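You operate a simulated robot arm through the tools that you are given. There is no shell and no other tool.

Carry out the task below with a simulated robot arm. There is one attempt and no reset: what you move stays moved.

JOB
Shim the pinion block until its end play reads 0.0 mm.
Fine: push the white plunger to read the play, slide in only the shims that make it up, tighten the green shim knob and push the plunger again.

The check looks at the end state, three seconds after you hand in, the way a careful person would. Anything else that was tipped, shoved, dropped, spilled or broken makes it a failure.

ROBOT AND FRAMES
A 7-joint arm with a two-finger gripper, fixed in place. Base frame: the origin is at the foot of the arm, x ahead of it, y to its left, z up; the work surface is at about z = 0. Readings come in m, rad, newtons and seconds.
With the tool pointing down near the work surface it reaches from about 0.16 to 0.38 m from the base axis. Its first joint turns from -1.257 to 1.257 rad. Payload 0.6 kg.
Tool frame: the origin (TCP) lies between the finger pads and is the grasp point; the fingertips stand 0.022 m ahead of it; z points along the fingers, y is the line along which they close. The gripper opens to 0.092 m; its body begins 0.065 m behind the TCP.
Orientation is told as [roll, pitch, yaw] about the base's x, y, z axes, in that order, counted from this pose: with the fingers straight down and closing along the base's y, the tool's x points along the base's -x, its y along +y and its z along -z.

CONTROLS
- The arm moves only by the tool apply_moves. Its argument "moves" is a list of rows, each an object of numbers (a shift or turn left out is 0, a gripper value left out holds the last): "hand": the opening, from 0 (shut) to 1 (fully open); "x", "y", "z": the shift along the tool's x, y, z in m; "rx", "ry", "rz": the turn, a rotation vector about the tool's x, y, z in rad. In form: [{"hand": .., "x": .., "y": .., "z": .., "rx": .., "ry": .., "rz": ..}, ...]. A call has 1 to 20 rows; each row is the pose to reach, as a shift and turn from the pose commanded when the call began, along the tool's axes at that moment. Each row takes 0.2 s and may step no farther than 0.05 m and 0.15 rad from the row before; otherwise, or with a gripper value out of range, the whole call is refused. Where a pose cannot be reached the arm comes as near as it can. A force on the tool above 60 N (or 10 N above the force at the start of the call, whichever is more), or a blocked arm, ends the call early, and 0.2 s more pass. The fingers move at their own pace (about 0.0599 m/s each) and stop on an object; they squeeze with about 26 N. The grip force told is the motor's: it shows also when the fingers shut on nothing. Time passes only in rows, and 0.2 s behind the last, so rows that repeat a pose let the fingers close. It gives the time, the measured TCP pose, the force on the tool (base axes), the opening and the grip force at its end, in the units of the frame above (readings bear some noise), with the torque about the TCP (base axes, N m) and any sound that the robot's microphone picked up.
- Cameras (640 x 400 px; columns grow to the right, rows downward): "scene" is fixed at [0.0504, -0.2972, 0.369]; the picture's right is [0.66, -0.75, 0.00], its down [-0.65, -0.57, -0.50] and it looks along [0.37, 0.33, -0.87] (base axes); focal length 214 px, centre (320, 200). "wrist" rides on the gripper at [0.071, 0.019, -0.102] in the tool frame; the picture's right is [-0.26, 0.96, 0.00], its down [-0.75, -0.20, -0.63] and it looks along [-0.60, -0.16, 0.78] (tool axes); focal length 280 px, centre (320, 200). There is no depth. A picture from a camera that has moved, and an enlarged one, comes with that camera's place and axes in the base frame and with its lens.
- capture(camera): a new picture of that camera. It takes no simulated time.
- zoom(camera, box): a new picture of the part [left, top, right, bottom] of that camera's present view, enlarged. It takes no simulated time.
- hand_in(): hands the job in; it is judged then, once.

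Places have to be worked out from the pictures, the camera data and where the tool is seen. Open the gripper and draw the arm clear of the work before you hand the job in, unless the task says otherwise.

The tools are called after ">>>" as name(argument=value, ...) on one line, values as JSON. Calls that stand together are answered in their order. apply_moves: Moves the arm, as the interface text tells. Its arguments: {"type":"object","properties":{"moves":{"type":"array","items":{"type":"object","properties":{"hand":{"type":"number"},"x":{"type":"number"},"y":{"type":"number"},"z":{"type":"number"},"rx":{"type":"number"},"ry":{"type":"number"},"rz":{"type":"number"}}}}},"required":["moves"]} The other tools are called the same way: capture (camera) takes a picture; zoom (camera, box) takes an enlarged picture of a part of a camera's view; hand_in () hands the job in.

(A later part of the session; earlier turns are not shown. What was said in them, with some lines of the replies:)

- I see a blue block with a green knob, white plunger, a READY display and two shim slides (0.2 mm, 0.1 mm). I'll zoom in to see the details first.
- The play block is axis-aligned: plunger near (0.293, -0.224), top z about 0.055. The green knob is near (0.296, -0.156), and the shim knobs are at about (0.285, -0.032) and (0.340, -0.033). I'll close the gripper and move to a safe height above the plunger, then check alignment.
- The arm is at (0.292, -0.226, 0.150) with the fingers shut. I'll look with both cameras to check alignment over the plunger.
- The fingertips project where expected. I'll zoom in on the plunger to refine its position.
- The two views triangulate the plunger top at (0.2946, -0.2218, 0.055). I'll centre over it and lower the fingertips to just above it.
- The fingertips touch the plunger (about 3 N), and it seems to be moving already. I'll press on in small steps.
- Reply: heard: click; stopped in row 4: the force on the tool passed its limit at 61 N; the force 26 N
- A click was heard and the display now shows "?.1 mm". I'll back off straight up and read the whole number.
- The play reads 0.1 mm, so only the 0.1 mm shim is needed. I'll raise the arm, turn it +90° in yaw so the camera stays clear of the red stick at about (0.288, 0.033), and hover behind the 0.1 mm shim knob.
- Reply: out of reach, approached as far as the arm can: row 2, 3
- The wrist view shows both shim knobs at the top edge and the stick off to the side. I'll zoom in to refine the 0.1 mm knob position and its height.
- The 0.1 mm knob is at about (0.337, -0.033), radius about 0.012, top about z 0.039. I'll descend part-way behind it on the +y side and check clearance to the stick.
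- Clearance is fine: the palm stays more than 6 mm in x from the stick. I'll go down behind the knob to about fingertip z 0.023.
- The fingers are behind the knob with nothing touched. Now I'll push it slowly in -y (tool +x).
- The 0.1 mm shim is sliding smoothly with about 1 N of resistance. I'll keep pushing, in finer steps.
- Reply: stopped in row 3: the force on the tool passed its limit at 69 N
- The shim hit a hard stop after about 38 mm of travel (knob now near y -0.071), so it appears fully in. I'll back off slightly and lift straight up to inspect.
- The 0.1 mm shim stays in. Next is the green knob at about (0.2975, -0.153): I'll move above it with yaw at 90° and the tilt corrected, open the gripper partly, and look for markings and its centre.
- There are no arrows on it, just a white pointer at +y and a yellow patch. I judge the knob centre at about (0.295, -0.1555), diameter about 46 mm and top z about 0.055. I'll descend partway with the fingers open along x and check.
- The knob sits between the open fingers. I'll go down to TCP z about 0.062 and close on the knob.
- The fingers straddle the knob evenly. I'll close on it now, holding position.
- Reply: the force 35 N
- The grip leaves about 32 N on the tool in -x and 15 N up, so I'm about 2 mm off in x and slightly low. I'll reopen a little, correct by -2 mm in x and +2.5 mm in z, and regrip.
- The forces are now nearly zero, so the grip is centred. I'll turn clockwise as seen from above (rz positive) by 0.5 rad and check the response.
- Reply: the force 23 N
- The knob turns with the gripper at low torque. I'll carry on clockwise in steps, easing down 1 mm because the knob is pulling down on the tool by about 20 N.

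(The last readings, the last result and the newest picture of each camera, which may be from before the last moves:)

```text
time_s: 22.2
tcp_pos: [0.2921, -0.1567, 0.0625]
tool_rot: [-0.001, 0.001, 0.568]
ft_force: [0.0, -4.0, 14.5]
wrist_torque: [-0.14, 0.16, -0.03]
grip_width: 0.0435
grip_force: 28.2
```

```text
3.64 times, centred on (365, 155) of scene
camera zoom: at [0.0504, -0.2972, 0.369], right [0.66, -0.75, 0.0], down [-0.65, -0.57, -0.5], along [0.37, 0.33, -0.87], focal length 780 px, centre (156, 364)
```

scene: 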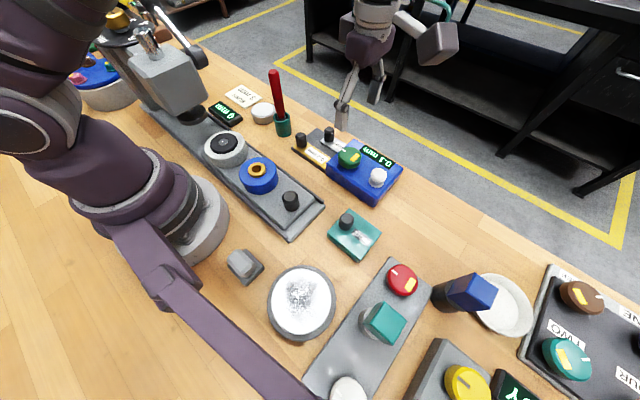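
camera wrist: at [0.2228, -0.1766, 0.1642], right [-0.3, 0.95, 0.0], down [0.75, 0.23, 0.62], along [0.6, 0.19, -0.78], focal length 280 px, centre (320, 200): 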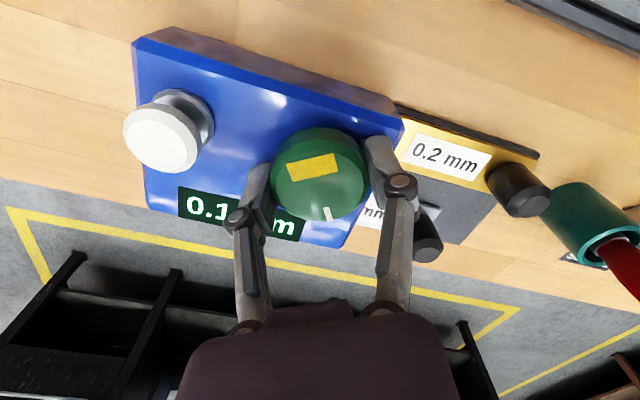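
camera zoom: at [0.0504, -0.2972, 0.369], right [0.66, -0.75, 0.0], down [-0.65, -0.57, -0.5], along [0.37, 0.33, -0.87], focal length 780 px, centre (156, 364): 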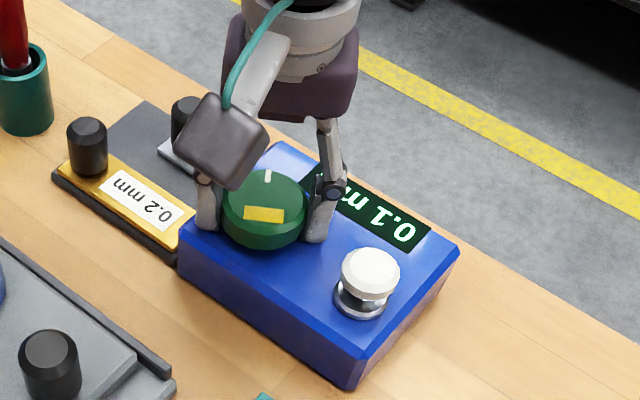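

About 1.0 rad has been turned with no stop yet. I'll continue clockwise.

>>> apply_moves(moves=[{"hand": 0.3, "z": -0.0005, "rz": 0.1}, {"hand": 0.3, "z": -0.0005, "rz": 0.2}, {"hand": 0.3, "z": -0.0005, "rz": 0.3}, {"hand": 0.3, "z": -0.0005, "rz": 0.4}, {"hand": 0.3, "z": -0.0005, "rz": 0.5}, {"hand": 0.3, "z": -0.0005, "rz": 0.5}])

>>> capture(camera="wrist")

>>> zoom(camera="scene", box=[300, 100, 430, 210])

```text
time_s: 23.6
tcp_pos: [0.2928, -0.1566, 0.0627]
tool_rot: [0.001, 0.001, 0.067]
ft_force: [2.6, -8.8, -8.1]
wrist_torque: [-0.03, -0.37, -0.02]
grip_width: 0.0435
grip_force: 28.4
```

```text
taken
camera wrist: at [0.221, -0.1406, 0.1643], right [0.2, 0.98, 0.0], down [0.77, -0.15, 0.62], along [0.61, -0.12, -0.78], focal length 280 px, centre (320, 200)
```

wrist: 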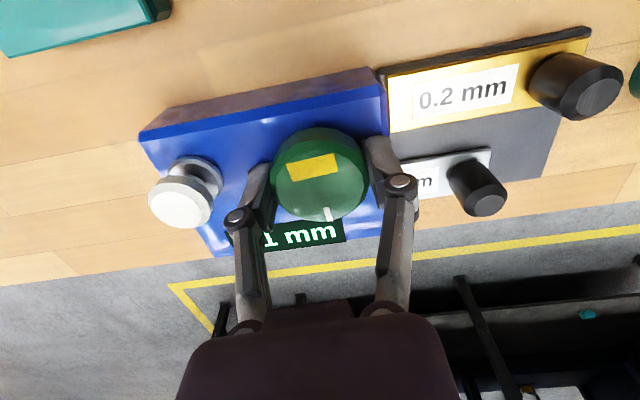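

```text
3.64 times, centred on (365, 155) of scene
camera zoom: at [0.0504, -0.2972, 0.369], right [0.66, -0.75, 0.0], down [-0.65, -0.57, -0.5], along [0.37, 0.33, -0.87], focal length 780 px, centre (156, 364)
```

zoom: 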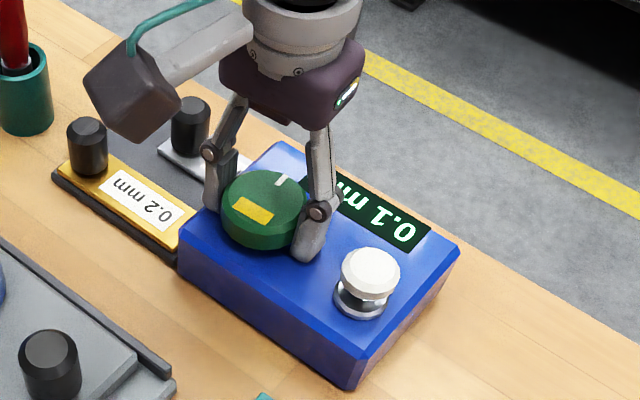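

The pointer has turned 90° (now toward +x) and torque is still low, so no stop was felt. I'll go further clockwise and watch for a stop or click.

>>> apply_moves(moves=[{"hand": 0.3, "rz": 0.1}, {"hand": 0.3, "rz": 0.2}, {"hand": 0.3, "rz": 0.3}, {"hand": 0.3, "rz": 0.4}, {"hand": 0.3, "rz": 0.5}, {"hand": 0.3, "rz": 0.5}])

>>> capture(camera="wrist")

>>> zoom(camera="scene", box=[300, 100, 430, 210])

```text
time_s: 25.1
tcp_pos: [0.2919, -0.1566, 0.0613]
tool_rot: [-0.002, 0.004, -0.431]
ft_force: [-13.9, -10.9, -1.4]
wrist_torque: [-0.16, 0.22, -0.01]
grip_width: 0.0435
grip_force: 28.4
```

```text
taken
camera wrist: at [0.237, -0.108, 0.1645], right [0.64, 0.77, 0.0], down [0.6, -0.5, 0.62], along [0.48, -0.4, -0.78], focal length 280 px, centre (320, 200)
```

wrist: 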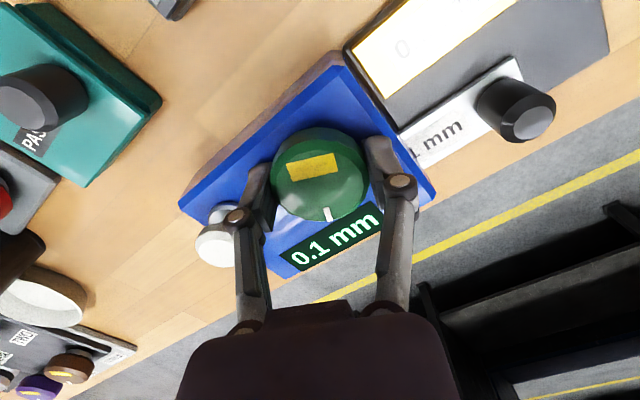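

```text
3.64 times, centred on (365, 155) of scene
camera zoom: at [0.0504, -0.2972, 0.369], right [0.66, -0.75, 0.0], down [-0.65, -0.57, -0.5], along [0.37, 0.33, -0.87], focal length 780 px, centre (156, 364)
```

zoom: 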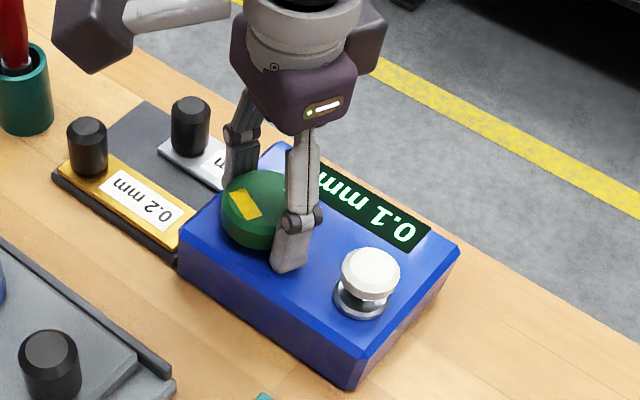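

It is still turning freely (about 2.0 rad in total). I'll continue clockwise, adjusting slightly in x/y for the side forces.

>>> apply_moves(moves=[{"hand": 0.3, "rz": 0.1}, {"hand": 0.3, "rz": 0.2}, {"hand": 0.3, "rz": 0.3}, {"hand": 0.3, "rz": 0.4}, {"hand": 0.3, "rz": 0.5}, {"hand": 0.3, "rz": 0.5}])

>>> capture(camera="wrist")

>>> zoom(camera="scene", box=[300, 100, 430, 210])

```text
time_s: 26.4
tcp_pos: [0.2923, -0.1565, 0.063]
tool_rot: [-0.004, 0.002, -0.931]
ft_force: [-20.8, -14.6, -4.6]
wrist_torque: [-0.03, 0.27, -0.06]
grip_width: 0.0437
grip_force: 28.6
```

```text
taken
camera wrist: at [0.2663, -0.0868, 0.1644], right [0.93, 0.36, 0.0], down [0.29, -0.73, 0.62], along [0.23, -0.58, -0.78], focal length 280 px, centre (320, 200)
```

wrist: 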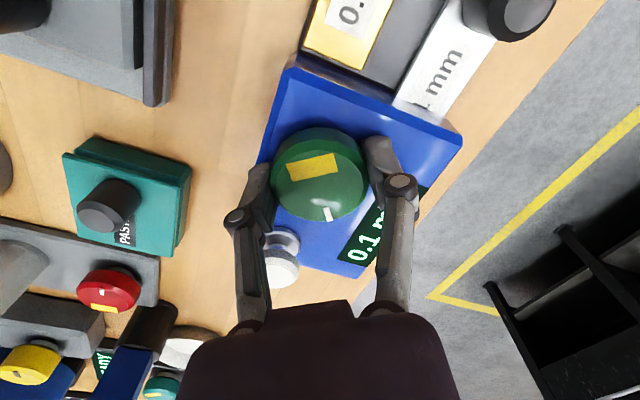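

```text
3.64 times, centred on (365, 155) of scene
camera zoom: at [0.0504, -0.2972, 0.369], right [0.66, -0.75, 0.0], down [-0.65, -0.57, -0.5], along [0.37, 0.33, -0.87], focal length 780 px, centre (156, 364)
```

zoom: 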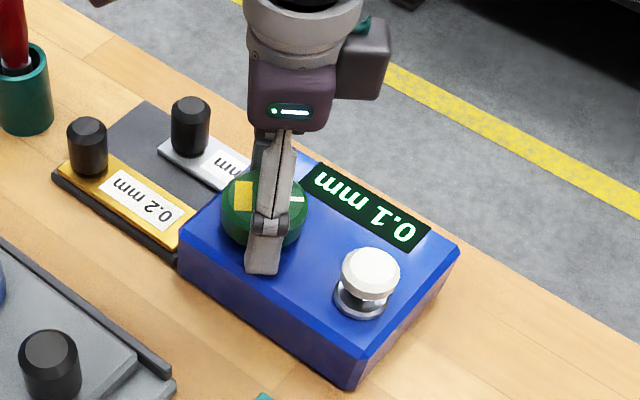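

The knob has turned about 2.5 rad with still no stop. I'll relieve the side force slightly and continue toward a half turn.

>>> apply_moves(moves=[{"hand": 0.3, "y": -0.0006, "rz": 0.1}, {"hand": 0.3, "y": -0.0011, "rz": 0.2}, {"hand": 0.3, "y": -0.0011, "rz": 0.3}, {"hand": 0.3, "y": -0.0011, "rz": 0.4}, {"hand": 0.3, "y": -0.0011, "rz": 0.5}, {"hand": 0.3, "y": -0.0011, "rz": 0.6}, {"hand": 0.3, "y": -0.0011, "rz": 0.64}, {"hand": 0.3, "y": -0.0011, "rz": 0.64}])

>>> capture(camera="wrist")

>>> zoom(camera="scene", box=[300, 100, 430, 210])

```text
time_s: 28.2
tcp_pos: [0.2919, -0.1563, 0.0632]
tool_rot: [-0.001, 0.001, -1.569]
ft_force: [-13.3, -5.5, 6.1]
wrist_torque: [-0.04, 0.15, 0.31]
grip_width: 0.0439
grip_force: 28.1
```

```text
taken
camera wrist: at [0.3118, -0.0848, 0.1647], right [0.97, -0.26, 0.0], down [-0.2, -0.75, 0.63], along [-0.16, -0.6, -0.78], focal length 280 px, centre (320, 200)
```

wrist: 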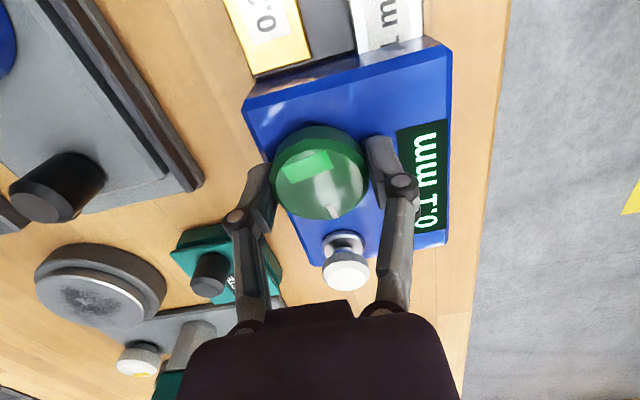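

```text
3.64 times, centred on (365, 155) of scene
camera zoom: at [0.0504, -0.2972, 0.369], right [0.66, -0.75, 0.0], down [-0.65, -0.57, -0.5], along [0.37, 0.33, -0.87], focal length 780 px, centre (156, 364)
```

zoom: 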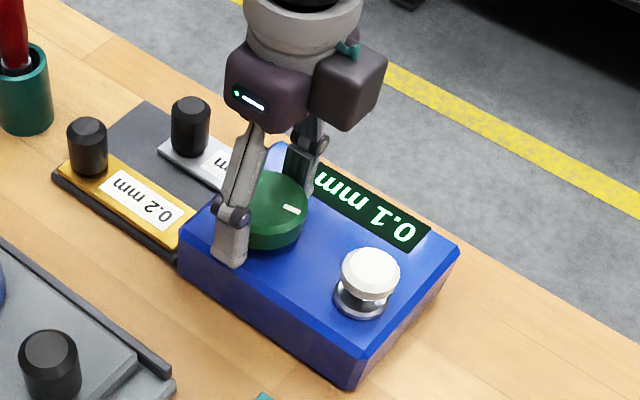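

The patch on the knob has turned from yellow to green and torque rose to 0.31 N m, so it's tight. I'll open the gripper and lift straight off.

>>> apply_moves(moves=[{"hand": 0.5}, {"hand": 0.7}, {"hand": 0.7}, {"hand": 0.7, "z": -0.02}, {"hand": 0.7, "z": -0.05}, {"hand": 0.7, "z": -0.08}, {"hand": 0.7, "z": -0.08}])

>>> capture(camera="wrist")

>>> zoom(camera="scene", box=[270, 100, 430, 210])

```text
time_s: 29.9
tcp_pos: [0.2917, -0.1581, 0.1439]
tool_rot: [-0.002, 0.001, -1.568]
ft_force: [0.5, -0.2, 0.5]
wrist_torque: [-0.02, 0.01, 0.02]
grip_width: 0.0645
grip_force: 0.1
```

```text
taken
camera wrist: at [0.3121, -0.0859, 0.2455], right [0.97, -0.26, 0.0], down [-0.2, -0.75, 0.63], along [-0.16, -0.6, -0.78], focal length 280 px, centre (320, 200)
```

wrist: 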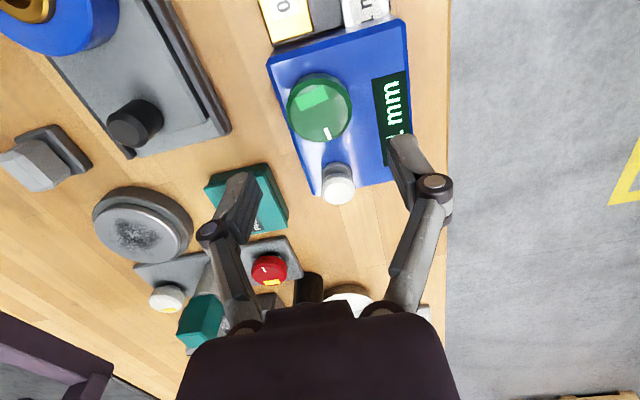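

```text
3.64 times, centred on (350, 155) of scene
camera zoom: at [0.0504, -0.2972, 0.369], right [0.66, -0.75, 0.0], down [-0.65, -0.57, -0.5], along [0.37, 0.33, -0.87], focal length 780 px, centre (211, 364)
```

zoom: 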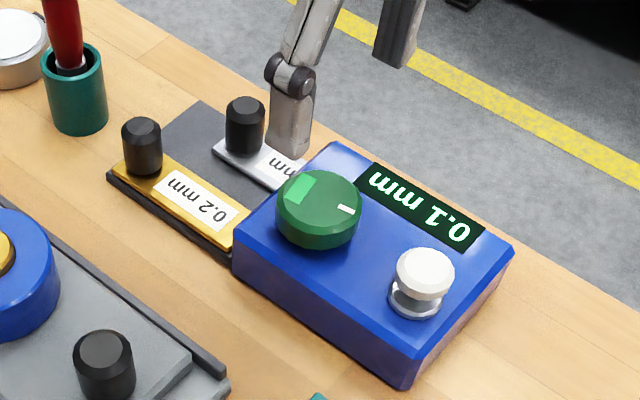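

The knob patch shows green and the shim is still in. I'll close the fingers and move over the plunger for the second reading.

>>> apply_moves(moves=[{"hand": 0.4, "x": -0.02, "y": 0.001}, {"hand": 0, "x": -0.04, "y": 0.002}, {"hand": 0, "x": -0.0645, "y": 0.003}, {"hand": 0, "x": -0.0645, "y": 0.003}, {"hand": 0, "x": -0.0645, "y": 0.003, "z": 0.025}, {"hand": 0, "x": -0.0645, "y": 0.003, "z": 0.045}, {"hand": 0, "x": -0.0645, "y": 0.003, "z": 0.045}])

>>> capture(camera="wrist")

>>> zoom(camera="scene", box=[320, 130, 416, 210])

```text
time_s: 31.4
tcp_pos: [0.2952, -0.2217, 0.0982]
tool_rot: [-0.002, 0.001, -1.57]
ft_force: [0.3, -0.6, -1.2]
wrist_torque: [0.01, 0.02, -0.01]
grip_width: 0.0
grip_force: 26.9
```

```text
taken
camera wrist: at [0.3155, -0.1493, 0.1991], right [0.97, -0.26, 0.0], down [-0.2, -0.75, 0.63], along [-0.16, -0.6, -0.78], focal length 280 px, centre (320, 200)
```

wrist: 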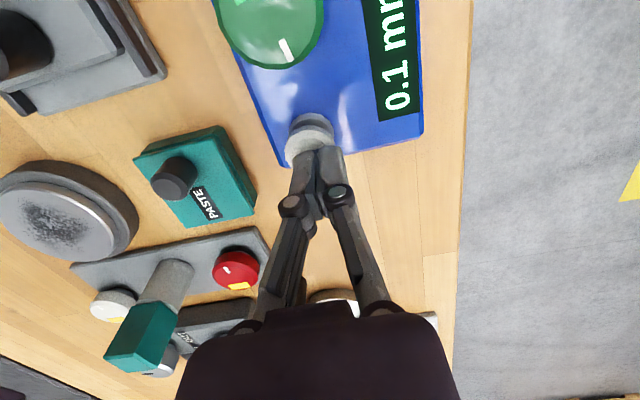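

```text
5.00 times, centred on (368, 170) of scene
camera zoom: at [0.0504, -0.2972, 0.369], right [0.66, -0.75, 0.0], down [-0.65, -0.57, -0.5], along [0.37, 0.33, -0.87], focal length 1072 px, centre (80, 350)
```

zoom: 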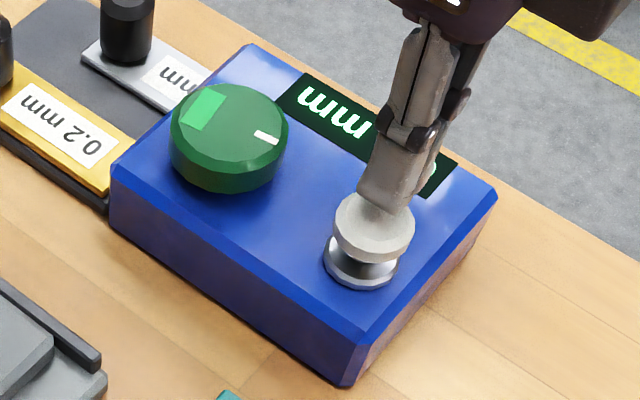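

The fingertips are just above the plunger. I'll press in small steps, centring by 1–2 mm, and stop at the click.

>>> apply_moves(moves=[{"hand": 0, "x": 0.002, "y": -0.001, "z": 0.006}, {"hand": 0, "x": 0.002, "y": -0.001, "z": 0.01}, {"hand": 0, "x": 0.002, "y": -0.001, "z": 0.012}, {"hand": 0, "x": 0.002, "y": -0.001, "z": 0.014}, {"hand": 0, "x": 0.002, "y": -0.001, "z": 0.0155}, {"hand": 0, "x": 0.002, "y": -0.001, "z": 0.0155}])

>>> capture(camera="wrist")

>>> zoom(camera="scene", box=[320, 130, 416, 210])

```text
time_s: 32.9
tcp_pos: [0.2935, -0.2202, 0.0831]
tool_rot: [-0.002, 0.0, -1.57]
ft_force: [1.0, 2.0, 4.3]
wrist_torque: [0.03, 0.02, 0.02]
grip_width: 0.0063
grip_force: 28.1
heard: click
```

```text
taken
camera wrist: at [0.3134, -0.1476, 0.1839], right [0.97, -0.26, 0.0], down [-0.2, -0.75, 0.63], along [-0.16, -0.6, -0.78], focal length 280 px, centre (320, 200)
```

wrist: 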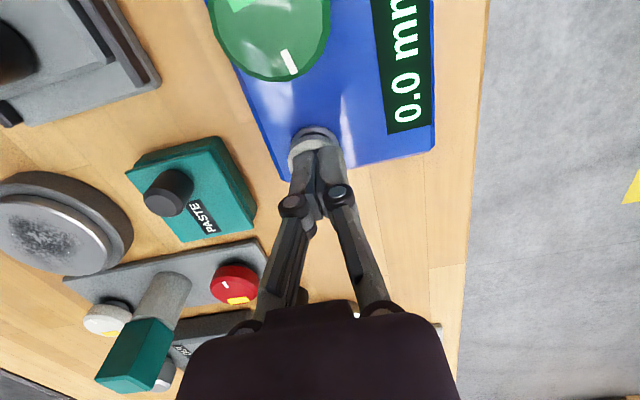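

```text
5.00 times, centred on (368, 170) of scene
camera zoom: at [0.0504, -0.2972, 0.369], right [0.66, -0.75, 0.0], down [-0.65, -0.57, -0.5], along [0.37, 0.33, -0.87], focal length 1072 px, centre (80, 350)
```

zoom: 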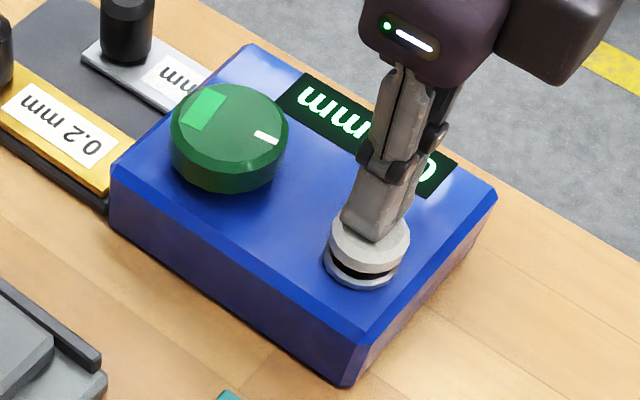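

The plunger clicked and the display now reads 0.0 mm. I'll lift straight up, draw the arm back clear of the work and open the gripper.

>>> apply_moves(moves=[{"hand": 0, "z": -0.015}, {"hand": 0, "z": -0.045}, {"hand": 0, "z": -0.075}, {"hand": 0.3, "x": 0.02, "y": -0.02, "z": -0.095}, {"hand": 0.6, "x": 0.05, "y": -0.03, "z": -0.12}, {"hand": 1.0, "x": 0.08, "y": -0.04, "z": -0.15}, {"hand": 1.0, "x": 0.11, "y": -0.045, "z": -0.18}, {"hand": 1.0, "x": 0.13, "y": -0.045, "z": -0.2}, {"hand": 1.0, "x": 0.13, "y": -0.045, "z": -0.2}, {"hand": 1.0, "x": 0.13, "y": -0.045, "z": -0.2}])

>>> capture(camera="scene")

>>> zoom(camera="scene", box=[270, 100, 430, 210])

>>> capture(camera="wrist")

```text
time_s: 35.0
tcp_pos: [0.2473, -0.0902, 0.2818]
tool_rot: [0.0, -0.002, -1.57]
ft_force: [0.4, 0.1, 0.4]
wrist_torque: [0.0, -0.01, -0.03]
grip_width: 0.0918
grip_force: 0.0
```

```text
taken
```

scene: 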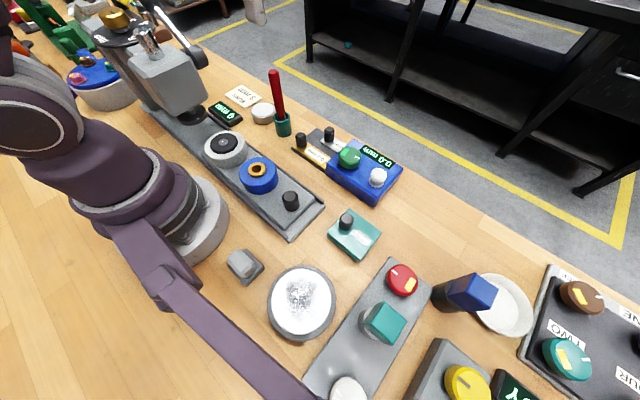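

```text
3.64 times, centred on (350, 155) of scene
camera zoom: at [0.0504, -0.2972, 0.369], right [0.66, -0.75, 0.0], down [-0.65, -0.57, -0.5], along [0.37, 0.33, -0.87], focal length 780 px, centre (211, 364)
```

zoom: 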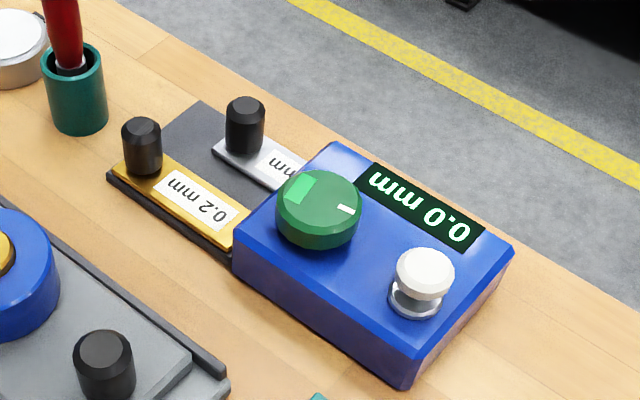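

```text
taken
camera wrist: at [0.2662, -0.0174, 0.3836], right [0.97, -0.26, 0.0], down [-0.2, -0.75, 0.63], along [-0.16, -0.6, -0.78], focal length 280 px, centre (320, 200)
```

wrist: 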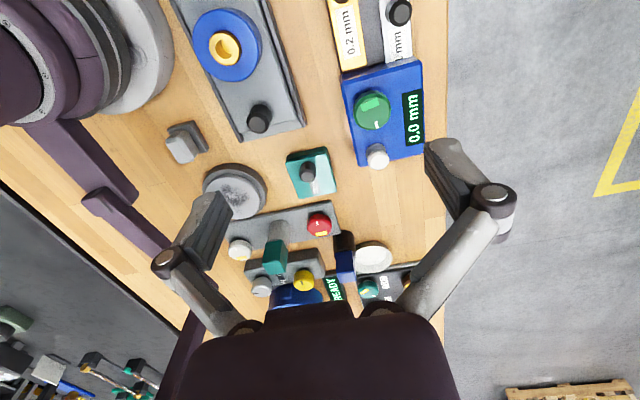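

The display reads 0.0 mm, the knob patch is green, and only the 0.1 mm shim is in. Everything else looks undisturbed, the gripper is open and the arm is well clear, so I'm handing in.

>>> hand_in()

```text
The job is handed in.
```

The pinion block's end play now reads 0.0 mm, and I've handed the job in; I haven't seen the check's verdict.

- **First reading:** pushing the white plunger showed 0.1 mm of play.
- **Shim:** I slid in only the 0.1 mm shim, up to its stop. The 0.2 mm shim was left where it was.
- **Knob:** I turned the green knob clockwise about half a turn. The resistance then rose and the patch on it went from yellow to green.
- **Second reading:** the plunger clicked and the display showed 0.0 mm. It still read 0.0 mm after the arm drew back.

Two pushes briefly went over the 60 N force limit and stopped the arm: the first plunger push (61 N) and the shim reaching its stop (69 N). In the last pictures nothing else looked moved or knocked over. The gripper is open and the arm is clear of the work.
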